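You operate a simulated robot arm through the tools that you are given. There is no shell and no other tool. Be economical: measure what you need, move in short steps, check, and stop when the job is done.

The job below is to be done with a simulated two-armed robot. You get a single attempt, and the scene is never put back.

## Task
Put two of the black knobs from the bench fifty-seven on the red tray. Then take the purple spool and put it on the shelf under bench twenty-seven. Then fetch the orange spool and set it on the top of the blue cart. Then put the green tag on the bench twenty-six away on the middle ledge of the tall rack. Then put the white box on the bench twenty-six away on the shelf under bench fifty-seven. Then close the inner lid of the middle blue case. Do these in the order given. Set down upright: white box.

It is judged by the outcome, as a careful person would: the job done as asked, and still so three seconds after it is handed in. It fails if anything else is knocked over, pushed out of place, dropped, spilled or broken. A push-on lid holds only when it is set on centred and level and pressed home; a screw cap is set on level and turned clockwise until tight.

## Robot
Two 6-joint arms with two-finger parallel grippers on one trunk, on a base that drives. Base frame: it is fixed to the floor where the robot stands at the start and does not move with it; the origin is under the middle of the robot, x ahead of it, y to its left, z up; the surface under the hand at the start is at about z = 780. Units: mm, degrees, N and s.
The left shoulder is at the start at [60, 187, 1072], the right one opposite. With the tool pointing down near the work surface each hand reaches from about 260 to 620 mm from the robot's upright axis, wherever it stands, measured 20 degrees to its own side. Places, roughly: black knob (3x3x3 cm) [300, -400, 800]; green tag [-2250, -2000, 750]; inner lid of the middle blue case [-2500, -2400, 1100]; middle ledge of the tall rack (36x22 cm) [-5640, -3500, 1100]; orange spool (8x8x8 cm) [2200, 3900, 1200]; purple spool (8x8x8 cm) [1900, 3800, 1200]; red tray (20x15x3 cm) [400, -500, 800]; shelf under bench fifty-seven [1200, -200, 300]; shelf under bench twenty-seven [700, 3800, 300]; top of the blue cart [1400, 1000, 800]; white box [-3000, -1750, 750]. Payload 1.57 kg a hand.
The TCP of each hand is the grasp point between the finger pads, 30 mm short of the fingertips. In the tool frame z runs along the fingers and y along their closing line. Largest opening 110 mm; finger width 24, thickness 12; the body of the gripper, 48 by 112 mm, starts 78 mm behind the TCP.
Orientation is that of the tool frame in the base frame, as a unit quaternion [x, y, z, w]. With the fingers straight down and closing along the base's y, the tool's x points along the base's -x, its y along +y and its z along -z.

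## Interface
- The arms move only by the tool arm_command. It takes "left_plan", "right_plan" or both (then of equal length, played together; a hand with none holds still); each is a list of rows, each an object of numbers (a shift or turn left out is 0, a gripper value left out holds the last): "x", "y", "z": the shift along the base's x, y, z in mm; "wx", "wy", "wz": the turn, a rotation vector about the base's x, y, z in degrees; "fingers": the finger opening in mm, from 0 to 110. In form: [{"x": .., "y": .., "z": .., "wx": .., "wy": .., "wz": .., "fingers": ..}, ...]. A call has 1 to 12 rows; each row shifts and turns the commanded pose from where the row before left it. A row lasts 0.2 s, in which the tool goes at most 50 mm and 8.6 degrees; a call with a longer step from one row to the next is refused whole, and so is a gripper value outside its range. A pose out of reach is approached as far as the arm can. The call stops where the force on the tool passes 40 N (or 10 N more than at its start, if that is more) or the arm is blocked; 0.2 s more then pass. The fingers move at their own pace (about 153 mm/s each) and stop on an object; they squeeze with about 24 N. The grip force told is the motor's: it shows also when the fingers shut on nothing. Time passes only in rows, and 0.2 s behind the last, so rows that do not move let the fingers close. The reply holds the time, the measured pose of the TCP, the force on the tool along the base axes, the opening and the grip force, in the units named above and with some noise, with the torque about the TCP (base axes, N m) and any sound that the robot's microphone picked up, and new pictures: "show" is both (left out), scene, wrist or none (wrist: the cameras of the hands that moved).
- Cameras (640 x 400 px; columns grow to the right, rows downward): "scene" is now at [7.3, -12.3, 1602.6]; the picture's right is [-0.19, -0.98, 0.00], its down [-0.83, 0.16, -0.53] and it looks along [0.52, -0.10, -0.85] (base axes); focal length 292 px, centre (320, 200). "left" rides on the left gripper at [70, -16, -141] in its tool frame; the picture's right is [0.23, 0.97, 0.00], its down [-0.86, 0.20, -0.48] and it looks along [-0.47, 0.11, 0.88] (tool axes); focal length 222 px, centre (320, 200). "right" rides on the right gripper at [70, 16, -141] in its tool frame; the picture's right is [-0.23, 0.97, 0.00], its down [-0.86, -0.20, -0.48] and it looks along [-0.47, -0.11, 0.88] (tool axes); focal length 222 px, centre (320, 200). There is no depth. A picture from a camera that has moved, and an enlarged one, comes with that camera's place and axes in the base frame and with its lens.
- move_column(by): slides the trunk up (or, below 0, down) by that many mm; the arms and the scene camera ride with it, the base frame stays. It gives what a move gives, with no picture.
- drive_base(legs): drives the robot by 1 to 6 legs, each [ahead, left, turn to the left] in mm, mm and degrees, along the robot's own axes; the way and the turn of a leg run together, so that a leg with both is an arc; at most 1500 mm and 180 degrees a leg. The arms and the cameras ride along, it lands a little off, and it stops where it bumps. It gives what a move gives, and a new picture of the scene camera.
- pan_tilt(pan, tilt): turns the head with the scene camera to pan (to the left, within 86 degrees either way) and tilt (down, from -29 to 69), counted from straight ahead of the robot. It gives what a move gives, and a new picture of the scene camera.
- inspect(camera, box): a new picture of the part [left, top, right, bottom] of that camera's present view, enlarged. It takes no simulated time.
- job_done(): hands the job in; it is judged then, once.

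Go step by step. Nothing tells you exact positions but the pictures and the camera data: compare them with the known pose of the tool, close in by small moves and look again before you grip or let go. The budget is 196 turns and 260 pictures, counting those below and the enlarged ones. Unless the task says otherwise, let go and move clear before handing in, and close with one line.

The tools are called as name(argument=value, ...) on one line, values as JSON. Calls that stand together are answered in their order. arm_command: Moves the arms, as the interface text tells. Its arguments: {"type":"object","properties":{"left_plan":{"type":"array"},"right_plan":{"type":"array"},"show":{"type":"string","enum":["both","scene","wrist","none"]}},"required":[]} The other tools are called the same way: move_column (by) slides the trunk up or down; drive_base (legs) drives the base; pan_tilt (pan, tilt) turns the head that bears the scene camera; inspect (camera, box) takes an enlarged picture of a part of a camera's view; job_done () hands the job in.

At the start:

```text
time_s: 0.0
left_tcp_pos: [407.3, 8.4, 1072.0]
left_ee_rot: [0.0, 1.0, 0.0, 0.001]
left_force: [0.2, 0.5, 0.1]
left_moment: [0.0, 0.01, -0.04]
left_finger_gap: 109.9
left_finger_force: 0.0
right_tcp_pos: [331.4, -331.2, 1025.1]
right_ee_rot: [0.0, 1.0, -0.001, 0.0]
right_force: [-0.1, 0.4, -0.4]
right_moment: [0.01, 0.0, -0.03]
right_finger_gap: 110.1
right_finger_force: 0.2
trunk travel left (down, up): [-700.0, 290.0]
robot x, y, heading: [-2.9, 0.9, -0.1]
head pan, tilt: [-10.9, 57.7]
```

scene: 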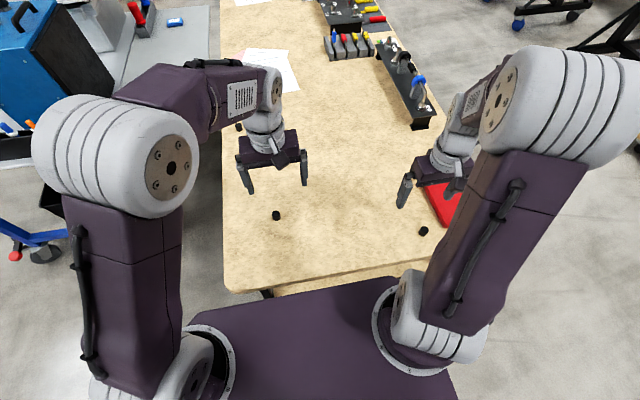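
right: 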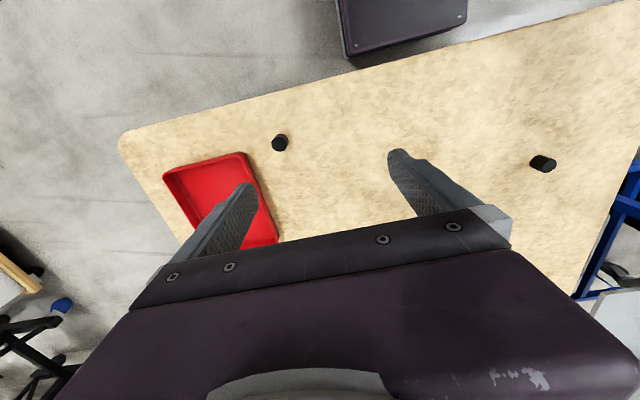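
left: 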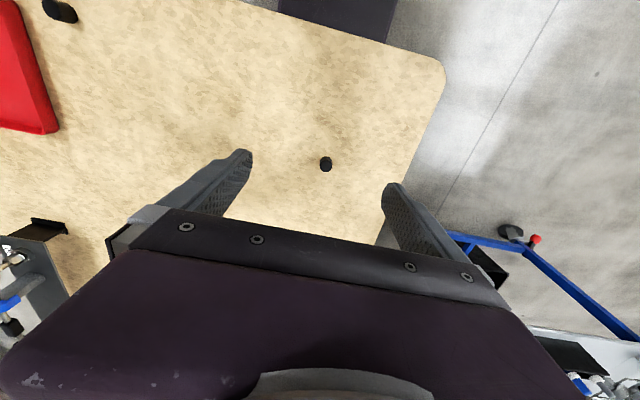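

The knobs appear to be at about [336,-401] and [477,38] on bench fifty-seven (top z≈780), with the red tray centred near [432,-532]. I'll start by moving the right hand over the nearer knob.

arm_command(right_plan=[{"x": 4, "y": -35, "z": -30, "fingers": 64}, {"y": -35, "z": -35}, {"z": -40}, {"z": -35}, {}], show="both")

```text
time_s: 1.2
left_tcp_pos: [405.8, 9.6, 1072.6]
left_ee_rot: [0.001, 1.0, -0.001, 0.001]
left_force: [0.2, 0.1, 0.0]
left_moment: [-0.02, -0.03, 0.02]
left_finger_gap: 110.2
left_finger_force: 0.0
right_tcp_pos: [331.8, -400.3, 886.4]
right_ee_rot: [0.0, 1.0, 0.0, 0.0]
right_force: [0.4, -0.7, -0.3]
right_moment: [-0.04, -0.04, -0.03]
right_finger_gap: 64.0
right_finger_force: 0.0
trunk travel left (down, up): [-700.0, 290.0]
robot x, y, heading: [-2.1, 1.3, -0.2]
head pan, tilt: [-10.9, 57.7]
camera scene: at [6.7, -12.0, 1602.6], right [-0.19, -0.98, 0.0], down [-0.83, 0.16, -0.53], along [0.52, -0.1, -0.85], focal length 292 px, centre (320, 200)
camera right: at [263.6, -385.2, 1027.8], right [0.23, 0.97, 0.0], down [0.85, -0.2, 0.48], along [0.47, -0.11, -0.88], focal length 222 px, centre (320, 200)
```

scene: 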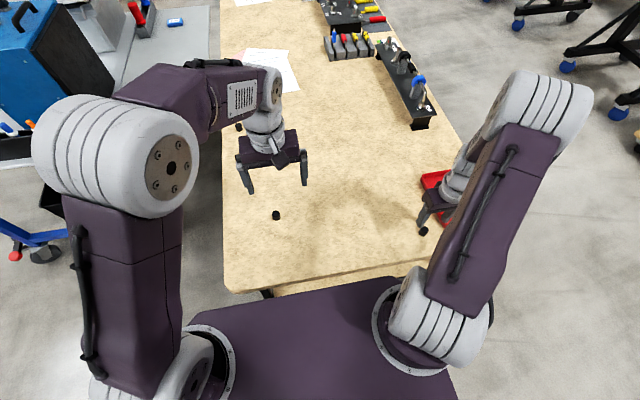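
right: 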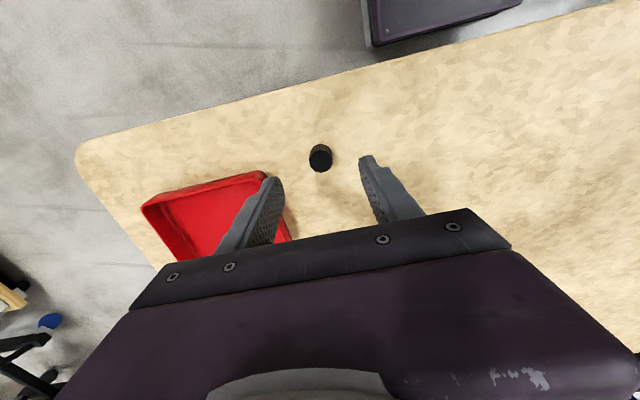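

The knob is at about [335,-401], directly below the hand. I'll go down, grip and lift it.

arm_command(right_plan=[{"x": 3, "z": -35, "fingers": 54}, {"z": -35}, {}, {"fingers": 10}, {}, {}], show="wrist")

```text
time_s: 2.6
left_tcp_pos: [405.0, 9.5, 1073.5]
left_ee_rot: [0.0, 1.0, 0.0, 0.0]
left_force: [-0.2, 0.1, 0.6]
left_moment: [-0.03, -0.02, -0.01]
left_finger_gap: 110.1
left_finger_force: 0.0
right_tcp_pos: [338.2, -400.7, 816.2]
right_ee_rot: [0.001, 1.0, 0.0, 0.0]
right_force: [0.1, 0.3, 1.0]
right_moment: [-0.02, -0.01, -0.02]
right_finger_gap: 22.7
right_finger_force: 24.1
trunk travel left (down, up): [-700.0, 290.0]
robot x, y, heading: [2.6, -1.3, 0.1]
head pan, tilt: [-10.9, 57.7]
camera right: at [267.3, -384.2, 957.2], right [0.23, 0.97, 0.0], down [0.86, -0.2, 0.48], along [0.47, -0.11, -0.88], focal length 222 px, centre (320, 200)
```

right: 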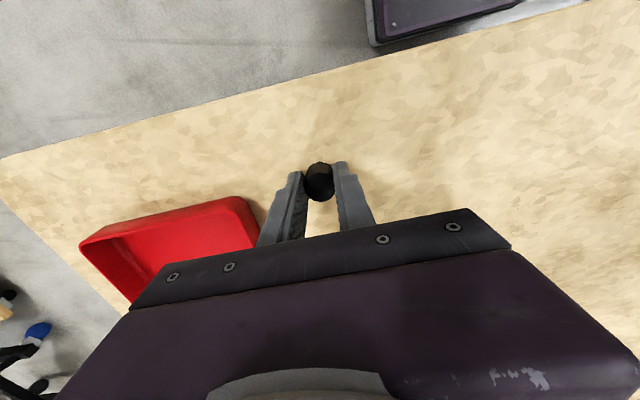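

The knob is gripped. I'll lift it and carry it over the tray.

arm_command(right_plan=[{"z": 40}, {"z": 35}, {"x": 20, "y": -40}, {"x": 20, "y": -40}, {"x": 20, "y": -45}, {}], show="both")

```text
time_s: 4.0
left_tcp_pos: [406.4, 8.8, 1072.3]
left_ee_rot: [-0.001, 1.0, -0.001, 0.001]
left_force: [0.4, 1.1, 0.7]
left_moment: [-0.03, 0.0, -0.03]
left_finger_gap: 110.2
left_finger_force: 0.0
right_tcp_pos: [397.4, -526.7, 890.6]
right_ee_rot: [0.0, 1.0, 0.0, 0.0]
right_force: [0.1, 0.5, 0.1]
right_moment: [-0.03, 0.0, -0.02]
right_finger_gap: 22.8
right_finger_force: 23.6
trunk travel left (down, up): [-700.0, 290.0]
robot x, y, heading: [2.5, -1.9, -0.1]
head pan, tilt: [-10.9, 57.7]
camera scene: at [7.3, -11.9, 1602.6], right [-0.19, -0.98, 0.0], down [-0.83, 0.16, -0.53], along [0.52, -0.1, -0.85], focal length 292 px, centre (320, 200)
camera right: at [327.6, -511.5, 1030.9], right [0.23, 0.97, 0.0], down [0.86, -0.2, 0.48], along [0.47, -0.11, -0.88], focal length 222 px, centre (320, 200)
```

scene: 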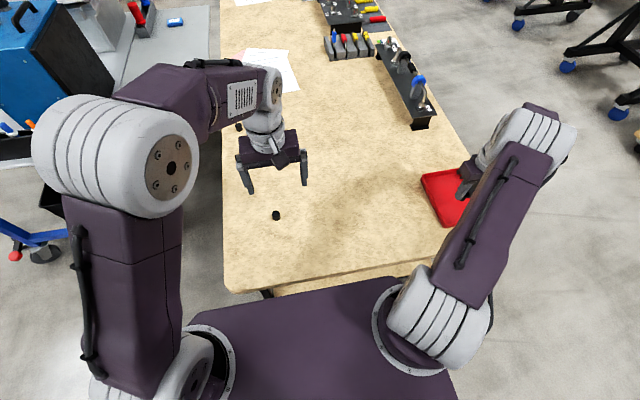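
right: 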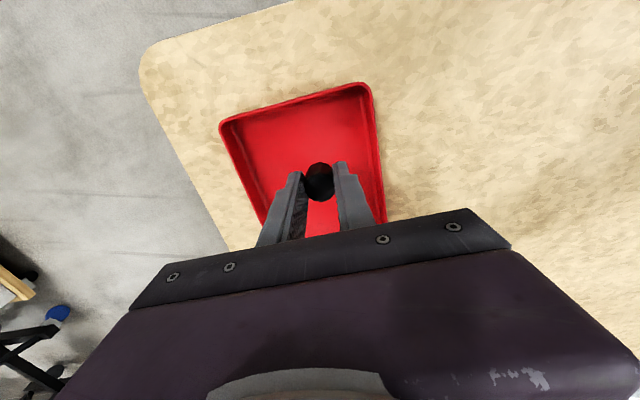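

The hand is over the tray. I'll lower the knob, release it and lift away.

arm_command(right_plan=[{"z": -35}, {"z": -32}, {"z": -2}, {}, {"fingers": 46}, {}, {"z": 40}, {"z": 40}, {"z": 20}], show="wrist")

arm_command(left_plan=[{"x": 35, "y": 14, "z": -40, "fingers": 70}, {"x": 35, "y": 15, "z": -40}, {"z": -45}, {"z": -45}, {}], show="wrist")

```text
time_s: 6.0
left_tcp_pos: [406.6, 8.1, 1072.5]
left_ee_rot: [0.0, 1.0, -0.001, 0.001]
left_force: [0.5, 0.9, -0.9]
left_moment: [-0.01, -0.01, 0.02]
left_finger_gap: 110.2
left_finger_force: 0.0
right_tcp_pos: [398.6, -524.8, 921.6]
right_ee_rot: [0.001, 1.0, 0.001, 0.0]
right_force: [-0.5, -0.2, 0.5]
right_moment: [0.02, 0.0, 0.0]
right_finger_gap: 45.9
right_finger_force: 0.0
trunk travel left (down, up): [-700.0, 290.0]
robot x, y, heading: [-0.2, 0.3, 0.2]
head pan, tilt: [-10.9, 57.7]
camera right: at [328.9, -508.9, 1061.8], right [0.23, 0.97, 0.0], down [0.86, -0.2, 0.48], along [0.47, -0.11, -0.88], focal length 222 px, centre (320, 200)
```

right: 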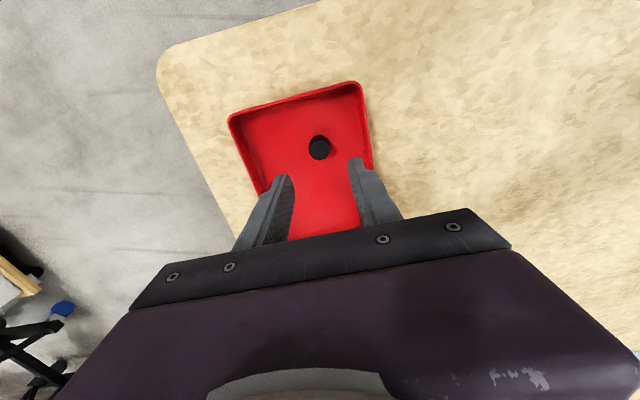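

```text
refused: row 1 steps farther than a row can; nothing moved
```

The first knob is in the tray. I'll move the left arm aside so the right hand can take the second knob.

arm_command(left_plan=[{"y": 48}, {"y": 48}, {"y": 48}, {"y": 48}, {"y": 48}, {}, {}, {}, {}, {}, {}], right_plan=[{"fingers": 60}, {"z": 30}, {"x": 8, "y": 48}, {"x": 8, "y": 48}, {"x": 8, "y": 48}, {"x": 8, "y": 48}, {"x": 8, "y": 48}, {"x": 8, "y": 48}, {"x": 8, "y": 48}, {"x": 8, "y": 48}, {"x": 8, "y": 48}], show="none")

arm_command(right_plan=[{"x": 6, "y": 44}, {"y": 44}, {"y": 44}, {}], show="wrist")

```text
time_s: 8.4
left_tcp_pos: [406.1, 250.1, 1070.0]
left_ee_rot: [0.0, 1.0, -0.001, 0.0]
left_force: [0.0, -0.1, 0.7]
left_moment: [-0.01, -0.02, -0.02]
left_finger_gap: 110.1
left_finger_force: 0.0
right_tcp_pos: [468.5, -90.8, 951.8]
right_ee_rot: [0.001, 1.0, 0.0, 0.0]
right_force: [0.2, -0.2, -0.5]
right_moment: [0.02, 0.03, 0.01]
right_finger_gap: 60.1
right_finger_force: 0.1
trunk travel left (down, up): [-700.0, 290.0]
robot x, y, heading: [1.9, 0.1, 0.1]
head pan, tilt: [-10.9, 57.7]
```

```text
time_s: 9.4
left_tcp_pos: [405.9, 248.8, 1071.5]
left_ee_rot: [0.0, 1.0, 0.001, 0.0]
left_force: [0.5, -0.6, -0.2]
left_moment: [0.01, 0.0, 0.0]
left_finger_gap: 110.0
left_finger_force: 0.1
right_tcp_pos: [473.5, 39.5, 952.0]
right_ee_rot: [0.0, 1.0, 0.0, 0.001]
right_force: [1.2, -0.4, -1.0]
right_moment: [0.0, 0.01, 0.0]
right_finger_gap: 60.0
right_finger_force: 0.0
trunk travel left (down, up): [-700.0, 290.0]
robot x, y, heading: [0.7, 1.5, 0.2]
head pan, tilt: [-10.9, 57.7]
camera right: at [404.1, 55.1, 1092.9], right [0.23, 0.97, 0.0], down [0.86, -0.2, 0.48], along [0.47, -0.11, -0.88], focal length 222 px, centre (320, 200)
```

right: 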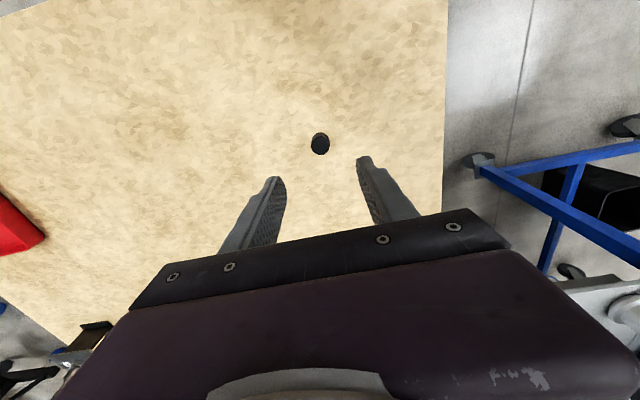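

The second knob is right below, at about [478,39]. I'll go down, grip it and lift.

arm_command(right_plan=[{"x": 4, "z": -45}, {"z": -45}, {"z": -45}, {}, {"fingers": 10}, {}, {}, {"z": 45}, {"z": 45}, {"z": 20}], show="wrist")

```text
time_s: 11.6
left_tcp_pos: [405.2, 249.1, 1071.2]
left_ee_rot: [0.0, 1.0, 0.0, 0.001]
left_force: [0.6, -0.5, 0.0]
left_moment: [-0.01, 0.0, 0.03]
left_finger_gap: 110.3
left_finger_force: 0.0
right_tcp_pos: [481.0, 38.7, 925.2]
right_ee_rot: [0.0, 1.0, 0.0, 0.0]
right_force: [0.3, -0.7, 0.0]
right_moment: [0.02, 0.02, 0.03]
right_finger_gap: 22.9
right_finger_force: 23.7
trunk travel left (down, up): [-700.0, 290.0]
robot x, y, heading: [0.1, -2.3, -0.1]
head pan, tilt: [-10.9, 57.7]
camera right: at [410.9, 53.7, 1066.9], right [0.23, 0.97, 0.0], down [0.86, -0.2, 0.48], along [0.47, -0.11, -0.88], focal length 222 px, centre (320, 200)
```

right: 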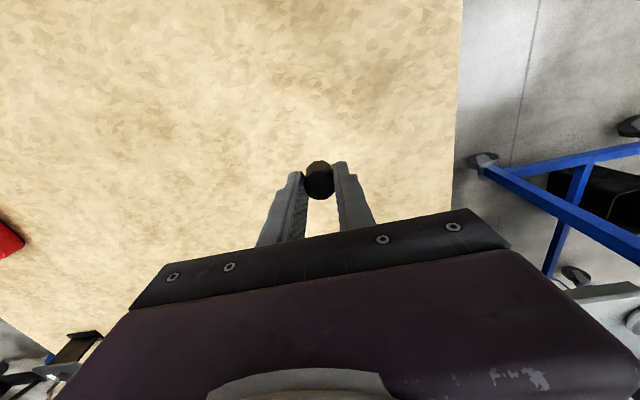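

I have the second knob. I'll carry it to the tray, further out than the first one.

arm_command(right_plan=[{"x": -2, "y": -47}, {"x": -2, "y": -47}, {"x": -2, "y": -47}, {"x": -2, "y": -47}, {"x": -2, "y": -47}, {"x": -2, "y": -47}, {"x": -2, "y": -47}, {"x": -2, "y": -47}, {"x": -2, "y": -47}, {"x": -2, "y": -47}, {"x": -2, "y": -47}, {"x": -1, "y": -47}], show="wrist")

```text
time_s: 14.2
left_tcp_pos: [405.8, 245.7, 1072.7]
left_ee_rot: [0.0, 1.0, 0.0, 0.0]
left_force: [0.5, -0.2, 0.5]
left_moment: [0.0, 0.02, 0.04]
left_finger_gap: 109.9
left_finger_force: 0.0
right_tcp_pos: [458.5, -527.7, 924.6]
right_ee_rot: [0.0, 1.0, 0.002, 0.0]
right_force: [-0.1, 0.0, 0.0]
right_moment: [0.03, -0.02, -0.01]
right_finger_gap: 22.8
right_finger_force: 24.0
trunk travel left (down, up): [-700.0, 290.0]
robot x, y, heading: [1.1, -0.5, -0.1]
head pan, tilt: [-10.9, 57.7]
camera right: at [389.5, -512.5, 1066.6], right [0.23, 0.97, 0.0], down [0.86, -0.2, 0.48], along [0.46, -0.11, -0.88], focal length 222 px, centre (320, 200)
```

right: 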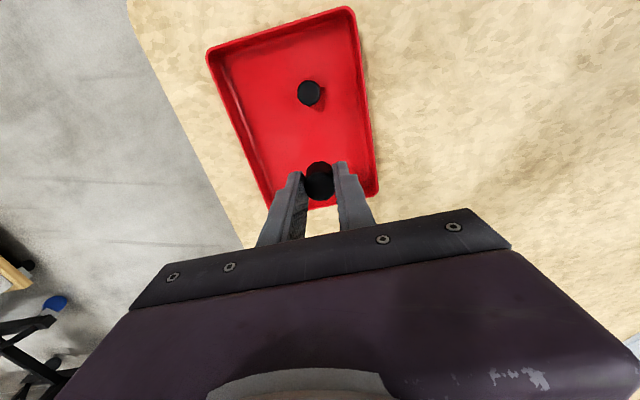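

The far knob spot is clear. I'll lower it to the tray, release and retract.

arm_command(right_plan=[{"x": -3, "z": -45}, {"z": -45}, {"z": -13}, {}, {"fingers": 46}, {}, {"z": 40}, {"z": 40}, {"z": 40}, {"x": -40, "z": 25}, {"x": -45}, {}], show="both")

```text
time_s: 16.8
left_tcp_pos: [406.3, 248.7, 1071.6]
left_ee_rot: [0.0, 1.0, -0.001, -0.001]
left_force: [0.9, -0.1, 0.7]
left_moment: [-0.01, -0.01, -0.02]
left_finger_gap: 110.0
left_finger_force: 0.0
right_tcp_pos: [371.7, -524.7, 970.3]
right_ee_rot: [0.0, 1.0, 0.0, 0.0]
right_force: [-0.3, -0.4, 0.2]
right_moment: [0.02, 0.0, 0.0]
right_finger_gap: 46.0
right_finger_force: 0.1
trunk travel left (down, up): [-700.0, 290.0]
robot x, y, heading: [2.6, -2.2, -0.1]
head pan, tilt: [-10.9, 57.7]
camera scene: at [8.9, -12.5, 1602.6], right [-0.19, -0.98, 0.0], down [-0.83, 0.16, -0.53], along [0.52, -0.1, -0.85], focal length 292 px, centre (320, 200)
camera right: at [302.0, -509.0, 1111.8], right [0.23, 0.97, 0.0], down [0.86, -0.2, 0.48], along [0.47, -0.11, -0.88], focal length 222 px, centre (320, 200)
```

scene: 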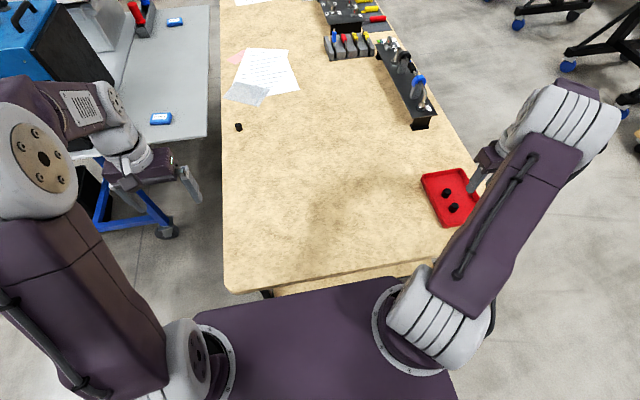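
right: 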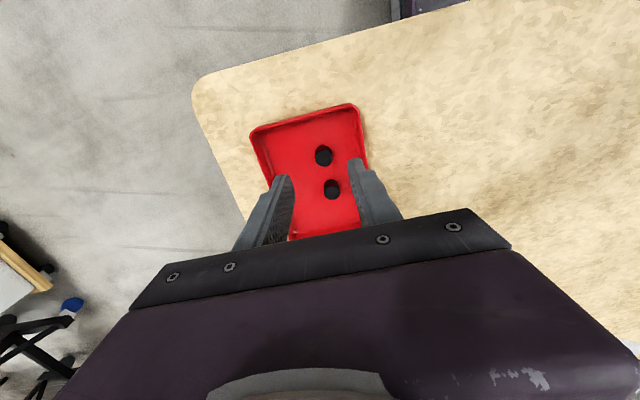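

Both knobs are in the tray. I'll tuck the arms in and then look around for the route to bench twenty-seven.

arm_command(left_plan=[{"x": -35, "z": 30}, {"x": -35, "z": 30}, {"x": -35, "z": 30}, {}, {}, {}, {}, {}, {}, {}], right_plan=[{"x": -20, "z": 40}, {"x": -20, "z": 40}, {"x": -20, "z": 40}, {"z": 40}, {"y": 48}, {"y": 48}, {"y": 48}, {"y": 48}, {"y": 48}, {"y": 40}], show="none")

pan_tilt(pan=70, tilt=15)

pan_tilt(pan=10, tilt=15)

```text
time_s: 19.0
left_tcp_pos: [300.3, 249.7, 1163.0]
left_ee_rot: [0.0, 1.0, 0.0, 0.001]
left_force: [1.0, -1.0, 0.6]
left_moment: [0.01, -0.02, -0.03]
left_finger_gap: 109.9
left_finger_force: 0.0
right_tcp_pos: [311.4, -244.1, 1130.9]
right_ee_rot: [0.0, 1.0, -0.001, 0.0]
right_force: [-0.1, 0.4, 0.1]
right_moment: [0.0, 0.0, 0.02]
right_finger_gap: 46.0
right_finger_force: 0.0
trunk travel left (down, up): [-700.0, 290.0]
robot x, y, heading: [1.5, -0.4, -0.3]
head pan, tilt: [-10.9, 57.7]
```

```text
time_s: 20.5
left_tcp_pos: [299.0, 248.7, 1162.6]
left_ee_rot: [0.001, 1.0, 0.0, 0.001]
left_force: [0.3, -0.8, -1.2]
left_moment: [0.0, 0.02, 0.02]
left_finger_gap: 110.0
left_finger_force: 0.1
right_tcp_pos: [312.3, -247.5, 1129.3]
right_ee_rot: [-0.001, 1.0, 0.0, 0.0]
right_force: [0.4, -0.3, 0.7]
right_moment: [0.05, -0.03, -0.04]
right_finger_gap: 46.0
right_finger_force: 0.1
trunk travel left (down, up): [-700.0, 290.0]
robot x, y, heading: [1.7, -0.8, -0.1]
head pan, tilt: [70.0, 15.0]
camera scene: at [-28.6, 88.6, 1666.2], right [0.94, -0.34, 0.0], down [-0.09, -0.24, -0.97], along [0.33, 0.91, -0.26], focal length 292 px, centre (320, 200)
```

scene: 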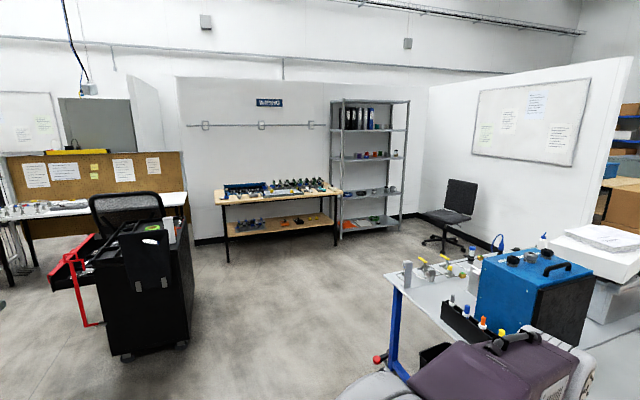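

```text
time_s: 21.8
left_tcp_pos: [299.6, 249.5, 1162.7]
left_ee_rot: [0.0, 1.0, 0.0, 0.001]
left_force: [0.0, -0.5, -0.3]
left_moment: [-0.01, 0.01, -0.06]
left_finger_gap: 110.0
left_finger_force: 0.1
right_tcp_pos: [310.7, -246.8, 1130.8]
right_ee_rot: [0.0, 1.0, 0.0, 0.0]
right_force: [-0.2, -0.5, 0.0]
right_moment: [0.0, -0.02, 0.06]
right_finger_gap: 45.9
right_finger_force: 0.2
trunk travel left (down, up): [-700.0, 290.0]
robot x, y, heading: [-3.6, -1.4, 0.2]
head pan, tilt: [10.0, 15.0]
camera scene: at [31.3, 17.1, 1666.2], right [0.17, -0.98, 0.0], down [-0.25, -0.05, -0.97], along [0.95, 0.17, -0.26], focal length 292 px, centre (320, 200)
```

scene: 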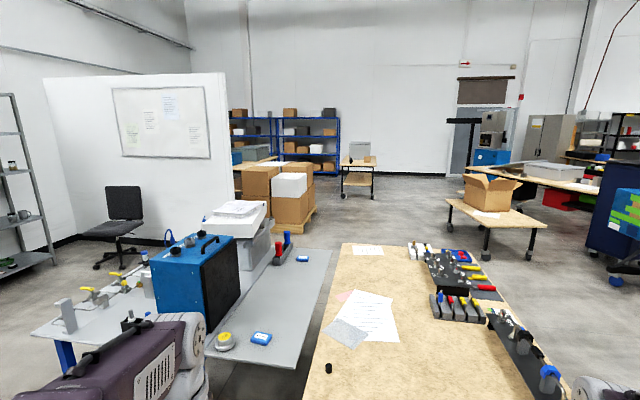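

Bench twenty-seven is the bench by the far-left wall, with the spool rack beside it. I'll zoom in on that corner.

pan_tilt(pan=65, tilt=15)

inspect(camera="scene", box=[180, 80, 440, 260])

```text
time_s: 23.1
left_tcp_pos: [299.3, 249.5, 1162.9]
left_ee_rot: [0.0, 1.0, 0.0, 0.001]
left_force: [0.6, 0.8, -0.5]
left_moment: [-0.04, -0.01, 0.01]
left_finger_gap: 110.2
left_finger_force: 0.1
right_tcp_pos: [311.3, -246.5, 1130.2]
right_ee_rot: [-0.001, 1.0, 0.0, 0.0]
right_force: [-1.4, 0.1, 0.1]
right_moment: [-0.02, -0.01, -0.03]
right_finger_gap: 46.0
right_finger_force: 0.0
trunk travel left (down, up): [-700.0, 290.0]
robot x, y, heading: [-3.3, 4.2, 0.3]
head pan, tilt: [65.0, 15.0]
camera scene: at [-21.1, 85.4, 1666.2], right [0.91, -0.42, 0.0], down [-0.11, -0.23, -0.97], along [0.41, 0.88, -0.26], focal length 292 px, centre (320, 200)
```

scene: 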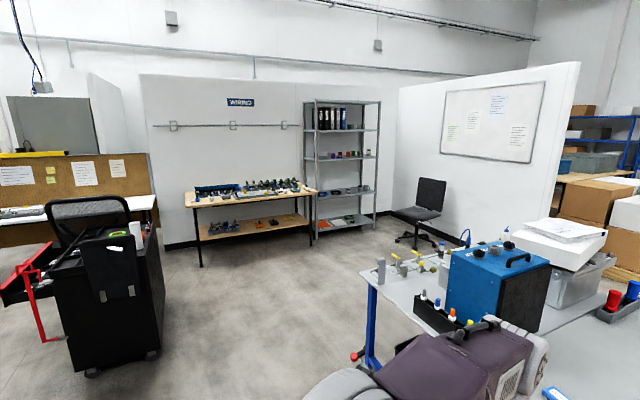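

```text
2.22 times, centred on (310, 170) of scene
camera zoom: at [-21.1, 85.4, 1666.2], right [0.91, -0.42, 0.0], down [-0.11, -0.23, -0.97], along [0.41, 0.88, -0.26], focal length 649 px, centre (342, 267)
```

zoom: 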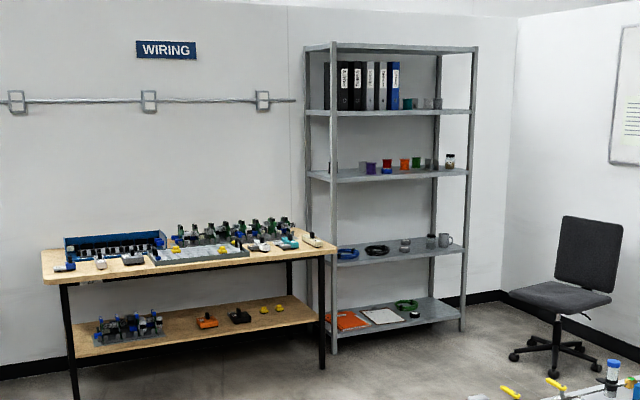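

The spools stand on the rack shelf at z≈1150–1200: purple near [1926,3810], orange near [2196,3850]. I'll back away from the bench and drive round the cart toward the rack.

drive_base(legs=[[-300, 0, 0], [0, 0, 90]])

pan_tilt(pan=0, tilt=30)

```text
time_s: 29.0
left_tcp_pos: [-553.0, 298.6, 1162.4]
left_ee_rot: [0.709, -0.705, 0.0, 0.0]
left_force: [-0.2, 0.3, -0.6]
left_moment: [0.01, 0.03, 0.04]
left_finger_gap: 110.0
left_finger_force: 0.2
right_tcp_pos: [-57.6, 312.8, 1130.3]
right_ee_rot: [0.709, -0.705, -0.001, 0.0]
right_force: [0.4, 0.7, 0.2]
right_moment: [0.01, -0.02, -0.02]
right_finger_gap: 46.2
right_finger_force: 0.2
trunk travel left (down, up): [-700.0, 290.0]
robot x, y, heading: [-303.8, -0.6, 90.1]
head pan, tilt: [65.0, 15.0]
camera scene: at [-387.7, -19.9, 1666.2], right [0.42, 0.91, 0.0], down [0.24, -0.11, -0.97], along [-0.88, 0.4, -0.26], focal length 292 px, centre (320, 200)
```

scene: 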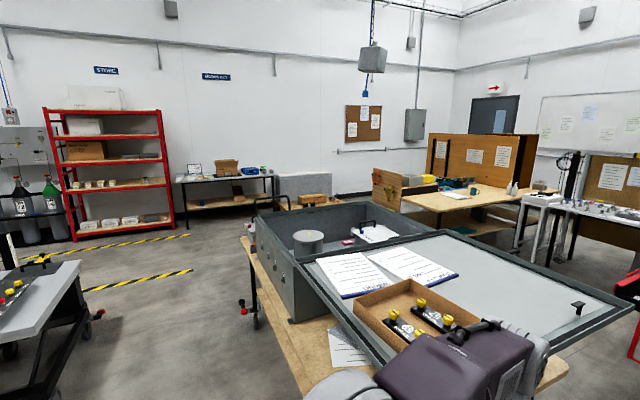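

```text
time_s: 30.3
left_tcp_pos: [-553.2, 297.5, 1163.3]
left_ee_rot: [0.709, -0.705, -0.001, -0.001]
left_force: [-0.6, 0.6, -0.1]
left_moment: [-0.04, 0.01, -0.01]
left_finger_gap: 110.0
left_finger_force: 0.2
right_tcp_pos: [-57.2, 313.3, 1130.4]
right_ee_rot: [0.709, -0.705, 0.0, 0.0]
right_force: [0.0, 0.7, 0.6]
right_moment: [-0.02, 0.0, 0.01]
right_finger_gap: 46.1
right_finger_force: 0.1
trunk travel left (down, up): [-700.0, 290.0]
robot x, y, heading: [-301.0, 0.9, 90.3]
head pan, tilt: [0.0, 30.0]
camera scene: at [-303.5, 31.5, 1642.0], right [1.0, 0.01, 0.0], down [0.0, -0.5, -0.87], along [-0.01, 0.87, -0.5], focal length 292 px, centre (320, 200)
```

scene: 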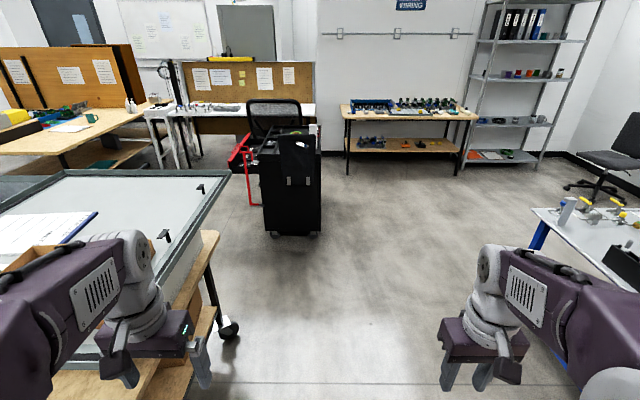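

The case bench is close on the left, so I'll drift right while driving ahead between it and the blue cart.

drive_base(legs=[[300, -130, 0], [500, -270, 0], [900, -300, 0]])

```text
time_s: 39.9
left_tcp_pos: [138.0, 1997.8, 1162.5]
left_ee_rot: [0.711, -0.703, 0.0, -0.001]
left_force: [-0.3, -0.2, 0.5]
left_moment: [0.01, -0.01, 0.01]
left_finger_gap: 109.9
left_finger_force: 0.0
right_tcp_pos: [633.8, 2016.5, 1131.2]
right_ee_rot: [0.71, -0.704, 0.0, 0.0]
right_force: [0.8, -0.8, 0.0]
right_moment: [-0.03, -0.01, -0.01]
right_finger_gap: 45.9
right_finger_force: 0.0
trunk travel left (down, up): [-700.0, 290.0]
robot x, y, heading: [394.4, 1700.3, 90.4]
head pan, tilt: [0.0, 30.0]
camera scene: at [389.5, 1733.0, 1642.0], right [1.0, 0.01, 0.0], down [0.01, -0.5, -0.87], along [-0.01, 0.87, -0.5], focal length 292 px, centre (320, 200)
```

scene: 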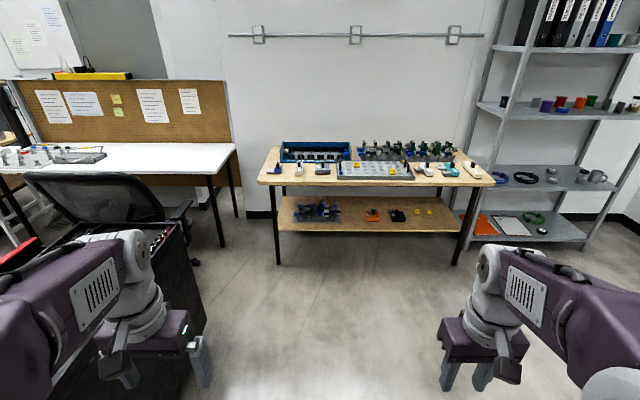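

The rack stands at y≈3770 to 4130 and bench twenty-seven spans x≈0 to 1410. I'll drive to in front of the rack and stop short of it.

drive_base(legs=[[500, -800, 0], [450, -800, 0]])

inspect(camera="scene", box=[200, 20, 440, 170])

```text
time_s: 49.2
left_tcp_pos: [1721.8, 2969.0, 1162.4]
left_ee_rot: [0.711, -0.703, 0.0, -0.001]
left_force: [0.5, 0.7, -0.1]
left_moment: [0.0, 0.03, -0.03]
left_finger_gap: 109.9
left_finger_force: 0.0
right_tcp_pos: [2217.5, 2985.9, 1130.0]
right_ee_rot: [0.711, -0.703, 0.001, 0.0]
right_force: [0.2, 1.0, 0.3]
right_moment: [0.0, 0.0, 0.01]
right_finger_gap: 46.1
right_finger_force: 0.1
trunk travel left (down, up): [-700.0, 290.0]
robot x, y, heading: [1972.7, 2669.6, 90.4]
head pan, tilt: [0.0, 30.0]
camera scene: at [1972.8, 2702.6, 1642.0], right [1.0, 0.01, 0.0], down [0.01, -0.5, -0.87], along [-0.01, 0.87, -0.5], focal length 292 px, centre (320, 200)
```

scene: 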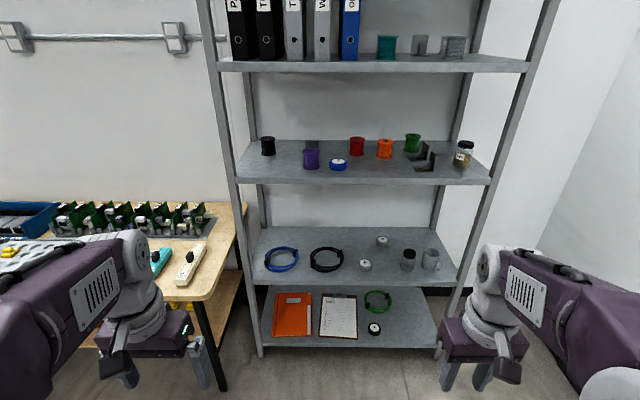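

```text
2.67 times, centred on (320, 95) of scene
camera zoom: at [1972.8, 2702.6, 1642.0], right [1.0, 0.01, 0.0], down [0.01, -0.5, -0.87], along [-0.01, 0.87, -0.5], focal length 779 px, centre (320, 480)
```

zoom: 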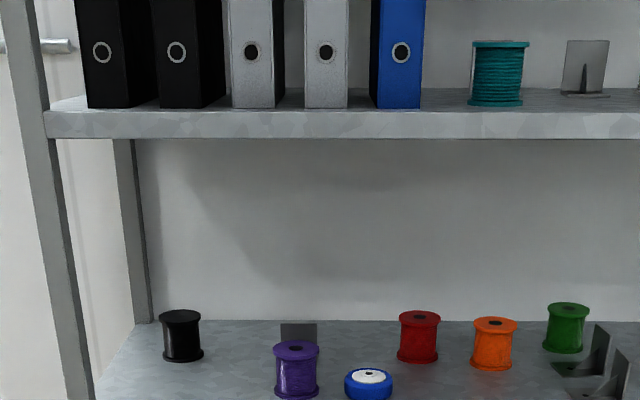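

The purple spool stands on the second shelf from the top, around [1922,~3850]. I'll move closer, then look again to pin its depth.

drive_base(legs=[[450, 0, -0.4]])

inspect(camera="scene", box=[160, 40, 480, 240])

```text
time_s: 52.0
left_tcp_pos: [1720.4, 3428.8, 1162.6]
left_ee_rot: [0.709, -0.705, -0.001, 0.0]
left_force: [-0.1, -0.3, 0.6]
left_moment: [0.02, -0.02, 0.01]
left_finger_gap: 110.2
left_finger_force: 0.2
right_tcp_pos: [2215.5, 3443.7, 1130.5]
right_ee_rot: [0.709, -0.705, 0.0, -0.001]
right_force: [-0.7, 0.5, 0.4]
right_moment: [0.01, -0.03, -0.03]
right_finger_gap: 45.8
right_finger_force: 0.0
trunk travel left (down, up): [-700.0, 290.0]
robot x, y, heading: [1967.2, 3131.6, 90.3]
head pan, tilt: [0.0, 30.0]
camera scene: at [1969.6, 3161.8, 1642.0], right [1.0, 0.01, 0.0], down [0.0, -0.5, -0.87], along [-0.01, 0.87, -0.5], focal length 292 px, centre (320, 200)
```

scene: 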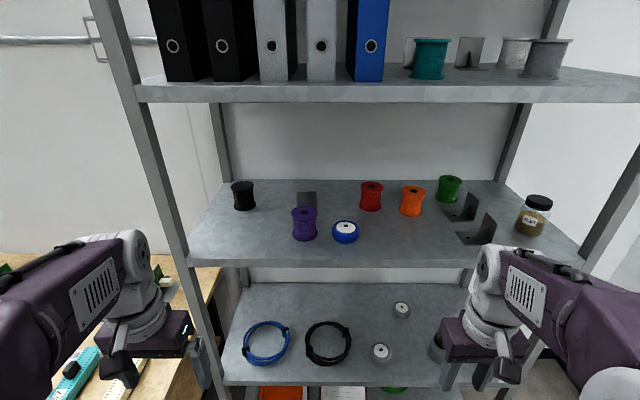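

```text
2.00 times, centred on (320, 140) of scene
camera zoom: at [1969.6, 3161.8, 1642.0], right [1.0, 0.01, 0.0], down [0.0, -0.5, -0.87], along [-0.01, 0.87, -0.5], focal length 584 px, centre (320, 320)
```

zoom: 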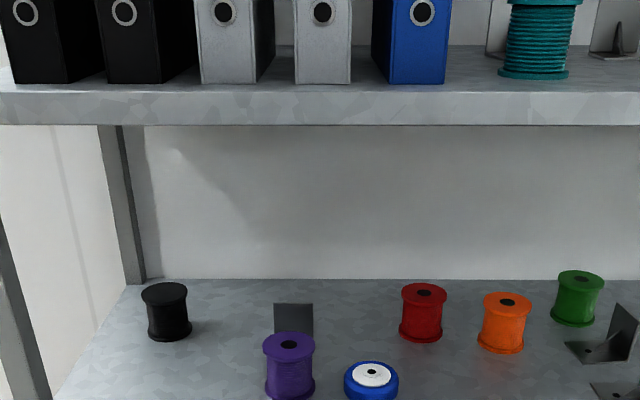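

Comparing the two views puts the purple spool at about [1925,3826], z 1143–1223, on a shelf at z≈1143 with its front at y≈3709. I'll raise the trunk, tilt the left hand forward by 55° and open it.

move_column(by=100)

arm_command(left_plan=[{"x": 20, "wx": 7.86, "fingers": 92}, {"x": 40, "wx": 7.86}, {"x": 40, "wx": 7.86}, {"x": 40, "wx": 7.86}, {"x": 40, "wx": 7.86}, {"x": 25, "wx": 7.86}, {"wx": 7.84}, {}], show="none")

drive_base(legs=[[150, 0, -0.3]])

inspect(camera="left", box=[0, 0, 640, 400])

```text
time_s: 53.3
left_tcp_pos: [1719.0, 3429.5, 1262.8]
left_ee_rot: [0.709, -0.706, 0.001, -0.001]
left_force: [-0.2, -0.6, 0.0]
left_moment: [0.0, -0.01, 0.03]
left_finger_gap: 109.9
left_finger_force: 0.0
right_tcp_pos: [2216.6, 3444.4, 1229.7]
right_ee_rot: [0.709, -0.705, 0.001, 0.001]
right_force: [-0.1, 0.9, 0.5]
right_moment: [0.0, 0.01, 0.01]
right_finger_gap: 46.0
right_finger_force: 0.1
trunk travel left (down, up): [-800.0, 190.0]
robot x, y, heading: [1969.6, 3129.1, 90.1]
head pan, tilt: [0.0, 30.0]
```

```text
time_s: 55.1
left_tcp_pos: [1941.8, 3477.8, 1255.5]
left_ee_rot: [0.629, -0.626, -0.325, -0.327]
left_force: [0.2, 0.0, 0.0]
left_moment: [-0.02, -0.01, -0.01]
left_finger_gap: 91.8
left_finger_force: 0.0
left hand out of reach, approached as far as the arm can: row 2, 3, 4, 7
right_tcp_pos: [2214.3, 3443.6, 1229.2]
right_ee_rot: [0.709, -0.706, -0.001, 0.0]
right_force: [0.3, -0.4, -0.2]
right_moment: [-0.02, 0.0, 0.05]
right_finger_gap: 45.9
right_finger_force: 0.1
trunk travel left (down, up): [-800.0, 190.0]
robot x, y, heading: [1969.4, 3131.0, 90.4]
head pan, tilt: [0.0, 30.0]
```

```text
time_s: 56.5
left_tcp_pos: [1941.1, 3625.3, 1256.6]
left_ee_rot: [0.627, -0.626, -0.326, -0.328]
left_force: [-0.1, 0.0, -0.9]
left_moment: [0.01, -0.01, 0.02]
left_finger_gap: 91.8
left_finger_force: 0.0
right_tcp_pos: [2215.3, 3590.9, 1231.4]
right_ee_rot: [0.708, -0.707, -0.001, -0.001]
right_force: [-0.4, 0.0, 0.2]
right_moment: [0.02, 0.01, 0.01]
right_finger_gap: 45.9
right_finger_force: 0.1
trunk travel left (down, up): [-800.0, 190.0]
robot x, y, heading: [1973.7, 3281.5, 90.1]
head pan, tilt: [0.0, 30.0]
camera scene: at [1969.0, 3308.8, 1742.1], right [1.0, 0.0, 0.0], down [0.0, -0.5, -0.87], along [0.0, 0.87, -0.5], focal length 292 px, centre (320, 200)
```

scene: 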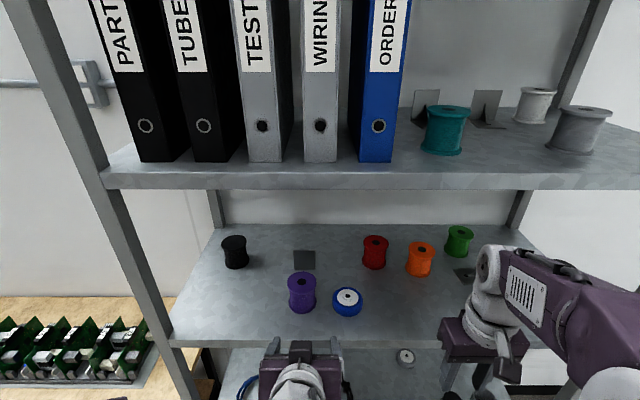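

```text
1.00 times, centred on (320, 200) of left (not enlarged: the box is as wide or as high as the picture)
camera zoom: at [1957.3, 3469.4, 1281.5], right [-0.97, -0.13, -0.19], down [-0.2, 0.1, 0.97], along [-0.11, 0.99, -0.12], focal length 222 px, centre (320, 200)
```

zoom: 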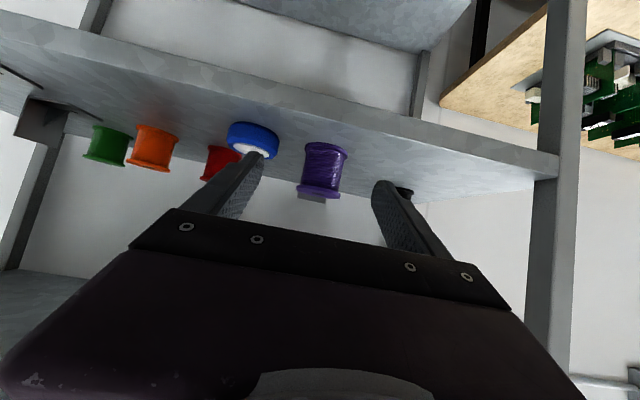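

The wrist camera confirms the purple spool at about [1924,3826,1190]. I'll lower the hand outside the rack and then slide in around it.

arm_command(left_plan=[{"x": -8, "z": -35}, {"x": -8, "z": -35}, {"y": 40}, {"y": 40}, {"y": 40}, {}], show="wrist")

```text
time_s: 57.9
left_tcp_pos: [1959.5, 3765.8, 1201.9]
left_ee_rot: [0.629, -0.626, -0.325, -0.327]
left_force: [0.2, -2.6, 3.3]
left_moment: [0.03, -0.19, -0.2]
left_finger_gap: 92.2
left_finger_force: 0.3
left hand out of reach, approached as far as the arm can: row 1, 2
right_tcp_pos: [2215.9, 3592.4, 1230.0]
right_ee_rot: [0.708, -0.706, -0.001, 0.0]
right_force: [0.8, -0.6, 0.6]
right_moment: [0.0, 0.05, -0.01]
right_finger_gap: 46.1
right_finger_force: 0.0
trunk travel left (down, up): [-800.0, 190.0]
robot x, y, heading: [1967.6, 3282.2, 89.9]
head pan, tilt: [0.0, 30.0]
camera left: at [1974.5, 3609.1, 1226.0], right [-0.97, -0.13, -0.19], down [-0.2, 0.1, 0.97], along [-0.11, 0.99, -0.12], focal length 222 px, centre (320, 200)
```

left: 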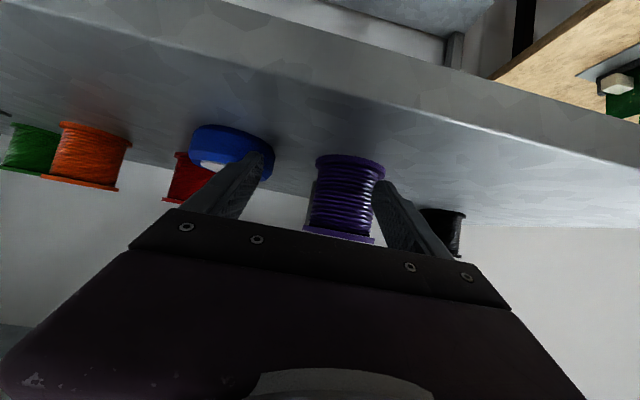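

The hand is 35 mm off to +x and one finger is close to the blue tape. I'll back out and correct.

arm_command(left_plan=[{"y": -40}, {"y": -30}, {"x": -18}, {"x": -17}, {}], show="both")

```text
time_s: 59.1
left_tcp_pos: [1925.1, 3698.5, 1202.6]
left_ee_rot: [0.629, -0.626, -0.325, -0.327]
left_force: [0.1, -0.2, 0.1]
left_moment: [0.01, 0.01, -0.02]
left_finger_gap: 91.8
left_finger_force: 0.1
right_tcp_pos: [2216.3, 3593.1, 1231.5]
right_ee_rot: [0.708, -0.706, 0.0, 0.001]
right_force: [0.7, 0.4, -0.4]
right_moment: [0.0, 0.03, 0.0]
right_finger_gap: 45.7
right_finger_force: 0.0
trunk travel left (down, up): [-800.0, 190.0]
robot x, y, heading: [1971.6, 3281.2, 90.0]
head pan, tilt: [0.0, 30.0]
camera scene: at [1969.7, 3311.6, 1742.0], right [1.0, 0.0, 0.0], down [0.0, -0.5, -0.87], along [0.0, 0.87, -0.5], focal length 292 px, centre (320, 200)
camera left: at [1940.7, 3542.0, 1227.4], right [-0.97, -0.13, -0.19], down [-0.2, 0.1, 0.97], along [-0.11, 0.99, -0.12], focal length 222 px, centre (320, 200)
```

scene: 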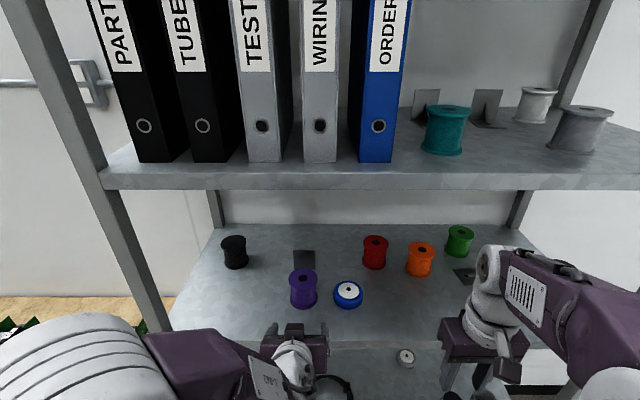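
left: 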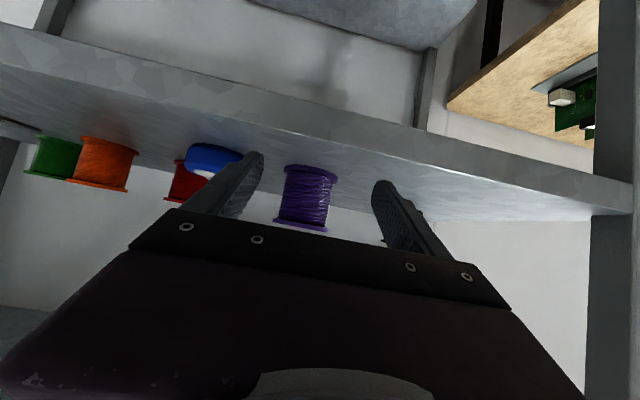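

The tape and spool may have been nudged slightly, so I'll look closely before going on.

inspect(camera="scene", box=[200, 200, 480, 375])

```text
2.29 times, centred on (340, 288) of scene
camera zoom: at [1969.7, 3311.6, 1742.0], right [1.0, 0.0, 0.0], down [0.0, -0.5, -0.87], along [0.0, 0.87, -0.5], focal length 668 px, centre (274, 0)
```

zoom: 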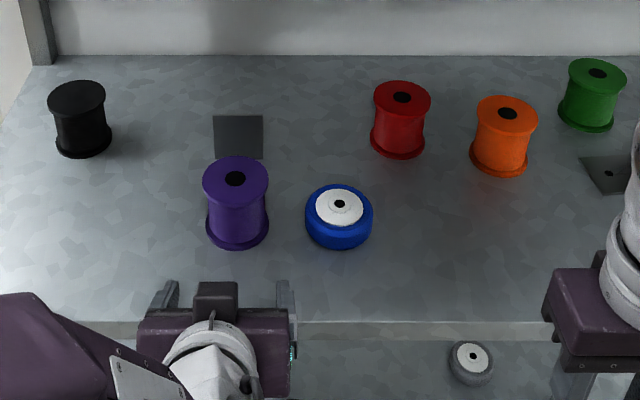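

The spool is at about [1928,3829] and the fingers now bracket it. I'll slide in carefully and grip.

arm_command(left_plan=[{"x": 3, "z": -13}, {"y": 40}, {"y": 40}, {"y": 30}, {"y": 18}, {}], show="wrist")

```text
time_s: 60.5
left_tcp_pos: [1930.0, 3828.7, 1191.4]
left_ee_rot: [0.628, -0.627, -0.324, -0.327]
left_force: [0.7, -0.8, -0.4]
left_moment: [0.02, 0.0, 0.01]
left_finger_gap: 92.1
left_finger_force: 0.0
right_tcp_pos: [2216.5, 3593.0, 1231.3]
right_ee_rot: [0.707, -0.707, 0.0, 0.0]
right_force: [0.3, 0.3, -0.3]
right_moment: [0.0, -0.01, 0.01]
right_finger_gap: 46.0
right_finger_force: 0.1
trunk travel left (down, up): [-800.0, 190.0]
robot x, y, heading: [1971.5, 3278.7, 90.1]
head pan, tilt: [0.0, 30.0]
camera left: at [1944.7, 3671.7, 1215.5], right [-0.97, -0.13, -0.19], down [-0.2, 0.1, 0.97], along [-0.11, 0.99, -0.12], focal length 222 px, centre (320, 200)
```

left: 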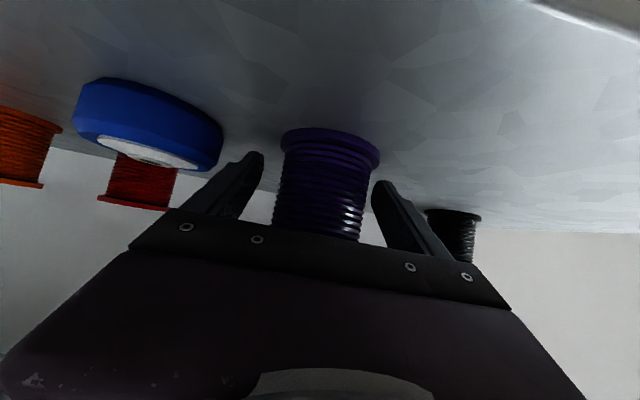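

Well centred. I'll close the fingers and lift gently.

arm_command(left_plan=[{"fingers": 40}, {}, {}, {"z": 15}, {"z": 25}, {}], show="wrist")

```text
time_s: 61.9
left_tcp_pos: [1930.8, 3828.0, 1229.8]
left_ee_rot: [0.628, -0.626, -0.325, -0.327]
left_force: [0.4, 0.0, -3.6]
left_moment: [-0.01, 0.0, 0.02]
left_finger_gap: 60.6
left_finger_force: 24.7
right_tcp_pos: [2216.5, 3595.0, 1230.1]
right_ee_rot: [0.708, -0.706, 0.0, -0.001]
right_force: [-0.4, -0.7, 0.7]
right_moment: [0.0, -0.01, -0.03]
right_finger_gap: 45.9
right_finger_force: 0.1
trunk travel left (down, up): [-800.0, 190.0]
robot x, y, heading: [1969.3, 3282.5, 90.1]
head pan, tilt: [0.0, 30.0]
camera left: at [1945.0, 3670.8, 1255.2], right [-0.97, -0.13, -0.19], down [-0.2, 0.1, 0.97], along [-0.11, 0.99, -0.12], focal length 222 px, centre (320, 200)
```

left: 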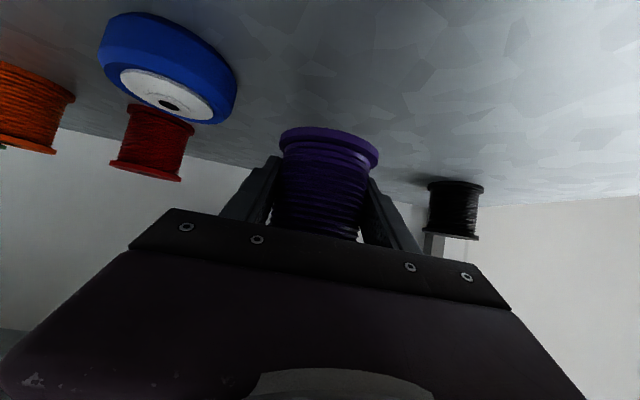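

The purple spool is held. I'll draw it out of the rack and back off, then look at the shelf under bench twenty-seven.

arm_command(left_plan=[{"y": -45}, {"y": -45}, {"y": -45}, {"y": -45}, {}], show="none")

drive_base(legs=[[-650, 0, 0], [0, 800, 0]])

pan_tilt(pan=10, tilt=45)

```text
time_s: 63.1
left_tcp_pos: [1936.9, 3655.0, 1238.1]
left_ee_rot: [0.63, -0.626, -0.326, -0.324]
left_force: [0.6, 1.0, -3.3]
left_moment: [0.03, -0.02, -0.01]
left_finger_gap: 60.9
left_finger_force: 24.3
left hand out of reach, approached as far as the arm can: row 4
right_tcp_pos: [2215.9, 3594.8, 1230.4]
right_ee_rot: [-0.707, 0.707, -0.001, 0.0]
right_force: [0.0, 0.8, 0.5]
right_moment: [-0.02, 0.02, 0.02]
right_finger_gap: 46.1
right_finger_force: 0.0
trunk travel left (down, up): [-800.0, 190.0]
robot x, y, heading: [1968.1, 3283.1, 90.0]
head pan, tilt: [0.0, 30.0]
```

```text
time_s: 70.6
left_tcp_pos: [1139.1, 2996.9, 1236.4]
left_ee_rot: [0.628, -0.627, -0.326, -0.326]
left_force: [0.1, 0.1, -2.7]
left_moment: [0.02, 0.02, 0.02]
left_finger_gap: 60.4
left_finger_force: 24.4
right_tcp_pos: [1417.0, 2935.4, 1230.4]
right_ee_rot: [0.708, -0.706, 0.0, 0.0]
right_force: [-0.1, 0.1, -0.1]
right_moment: [0.01, 0.0, 0.03]
right_finger_gap: 45.9
right_finger_force: 0.1
trunk travel left (down, up): [-800.0, 190.0]
robot x, y, heading: [1166.9, 2623.8, 90.3]
head pan, tilt: [0.0, 30.0]
camera scene: at [1170.4, 2655.5, 1742.0], right [1.0, 0.0, 0.0], down [0.0, -0.5, -0.87], along [0.0, 0.87, -0.5], focal length 292 px, centre (320, 200)
```

scene: 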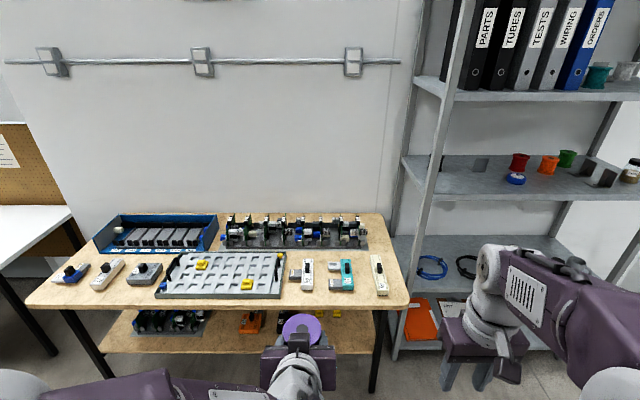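

```text
time_s: 71.4
left_tcp_pos: [1136.1, 2996.9, 1238.0]
left_ee_rot: [0.629, -0.627, -0.325, -0.325]
left_force: [-0.3, -0.2, -3.0]
left_moment: [0.02, -0.02, 0.01]
left_finger_gap: 60.5
left_finger_force: 23.8
right_tcp_pos: [1415.1, 2936.3, 1230.6]
right_ee_rot: [0.707, -0.707, 0.0, 0.0]
right_force: [-1.3, 0.4, 0.5]
right_moment: [0.03, 0.02, 0.01]
right_finger_gap: 45.9
right_finger_force: 0.1
trunk travel left (down, up): [-800.0, 190.0]
robot x, y, heading: [1168.6, 2622.9, 90.1]
head pan, tilt: [10.0, 45.0]
camera scene: at [1154.6, 2645.1, 1719.4], right [0.98, 0.17, 0.0], down [0.12, -0.7, -0.71], along [-0.12, 0.7, -0.71], focal length 292 px, centre (320, 200)
```

scene: 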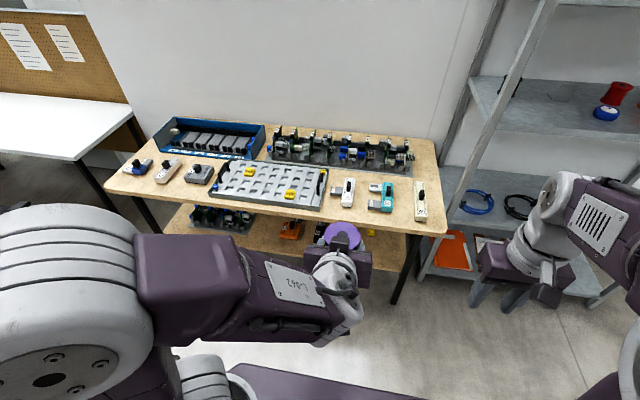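

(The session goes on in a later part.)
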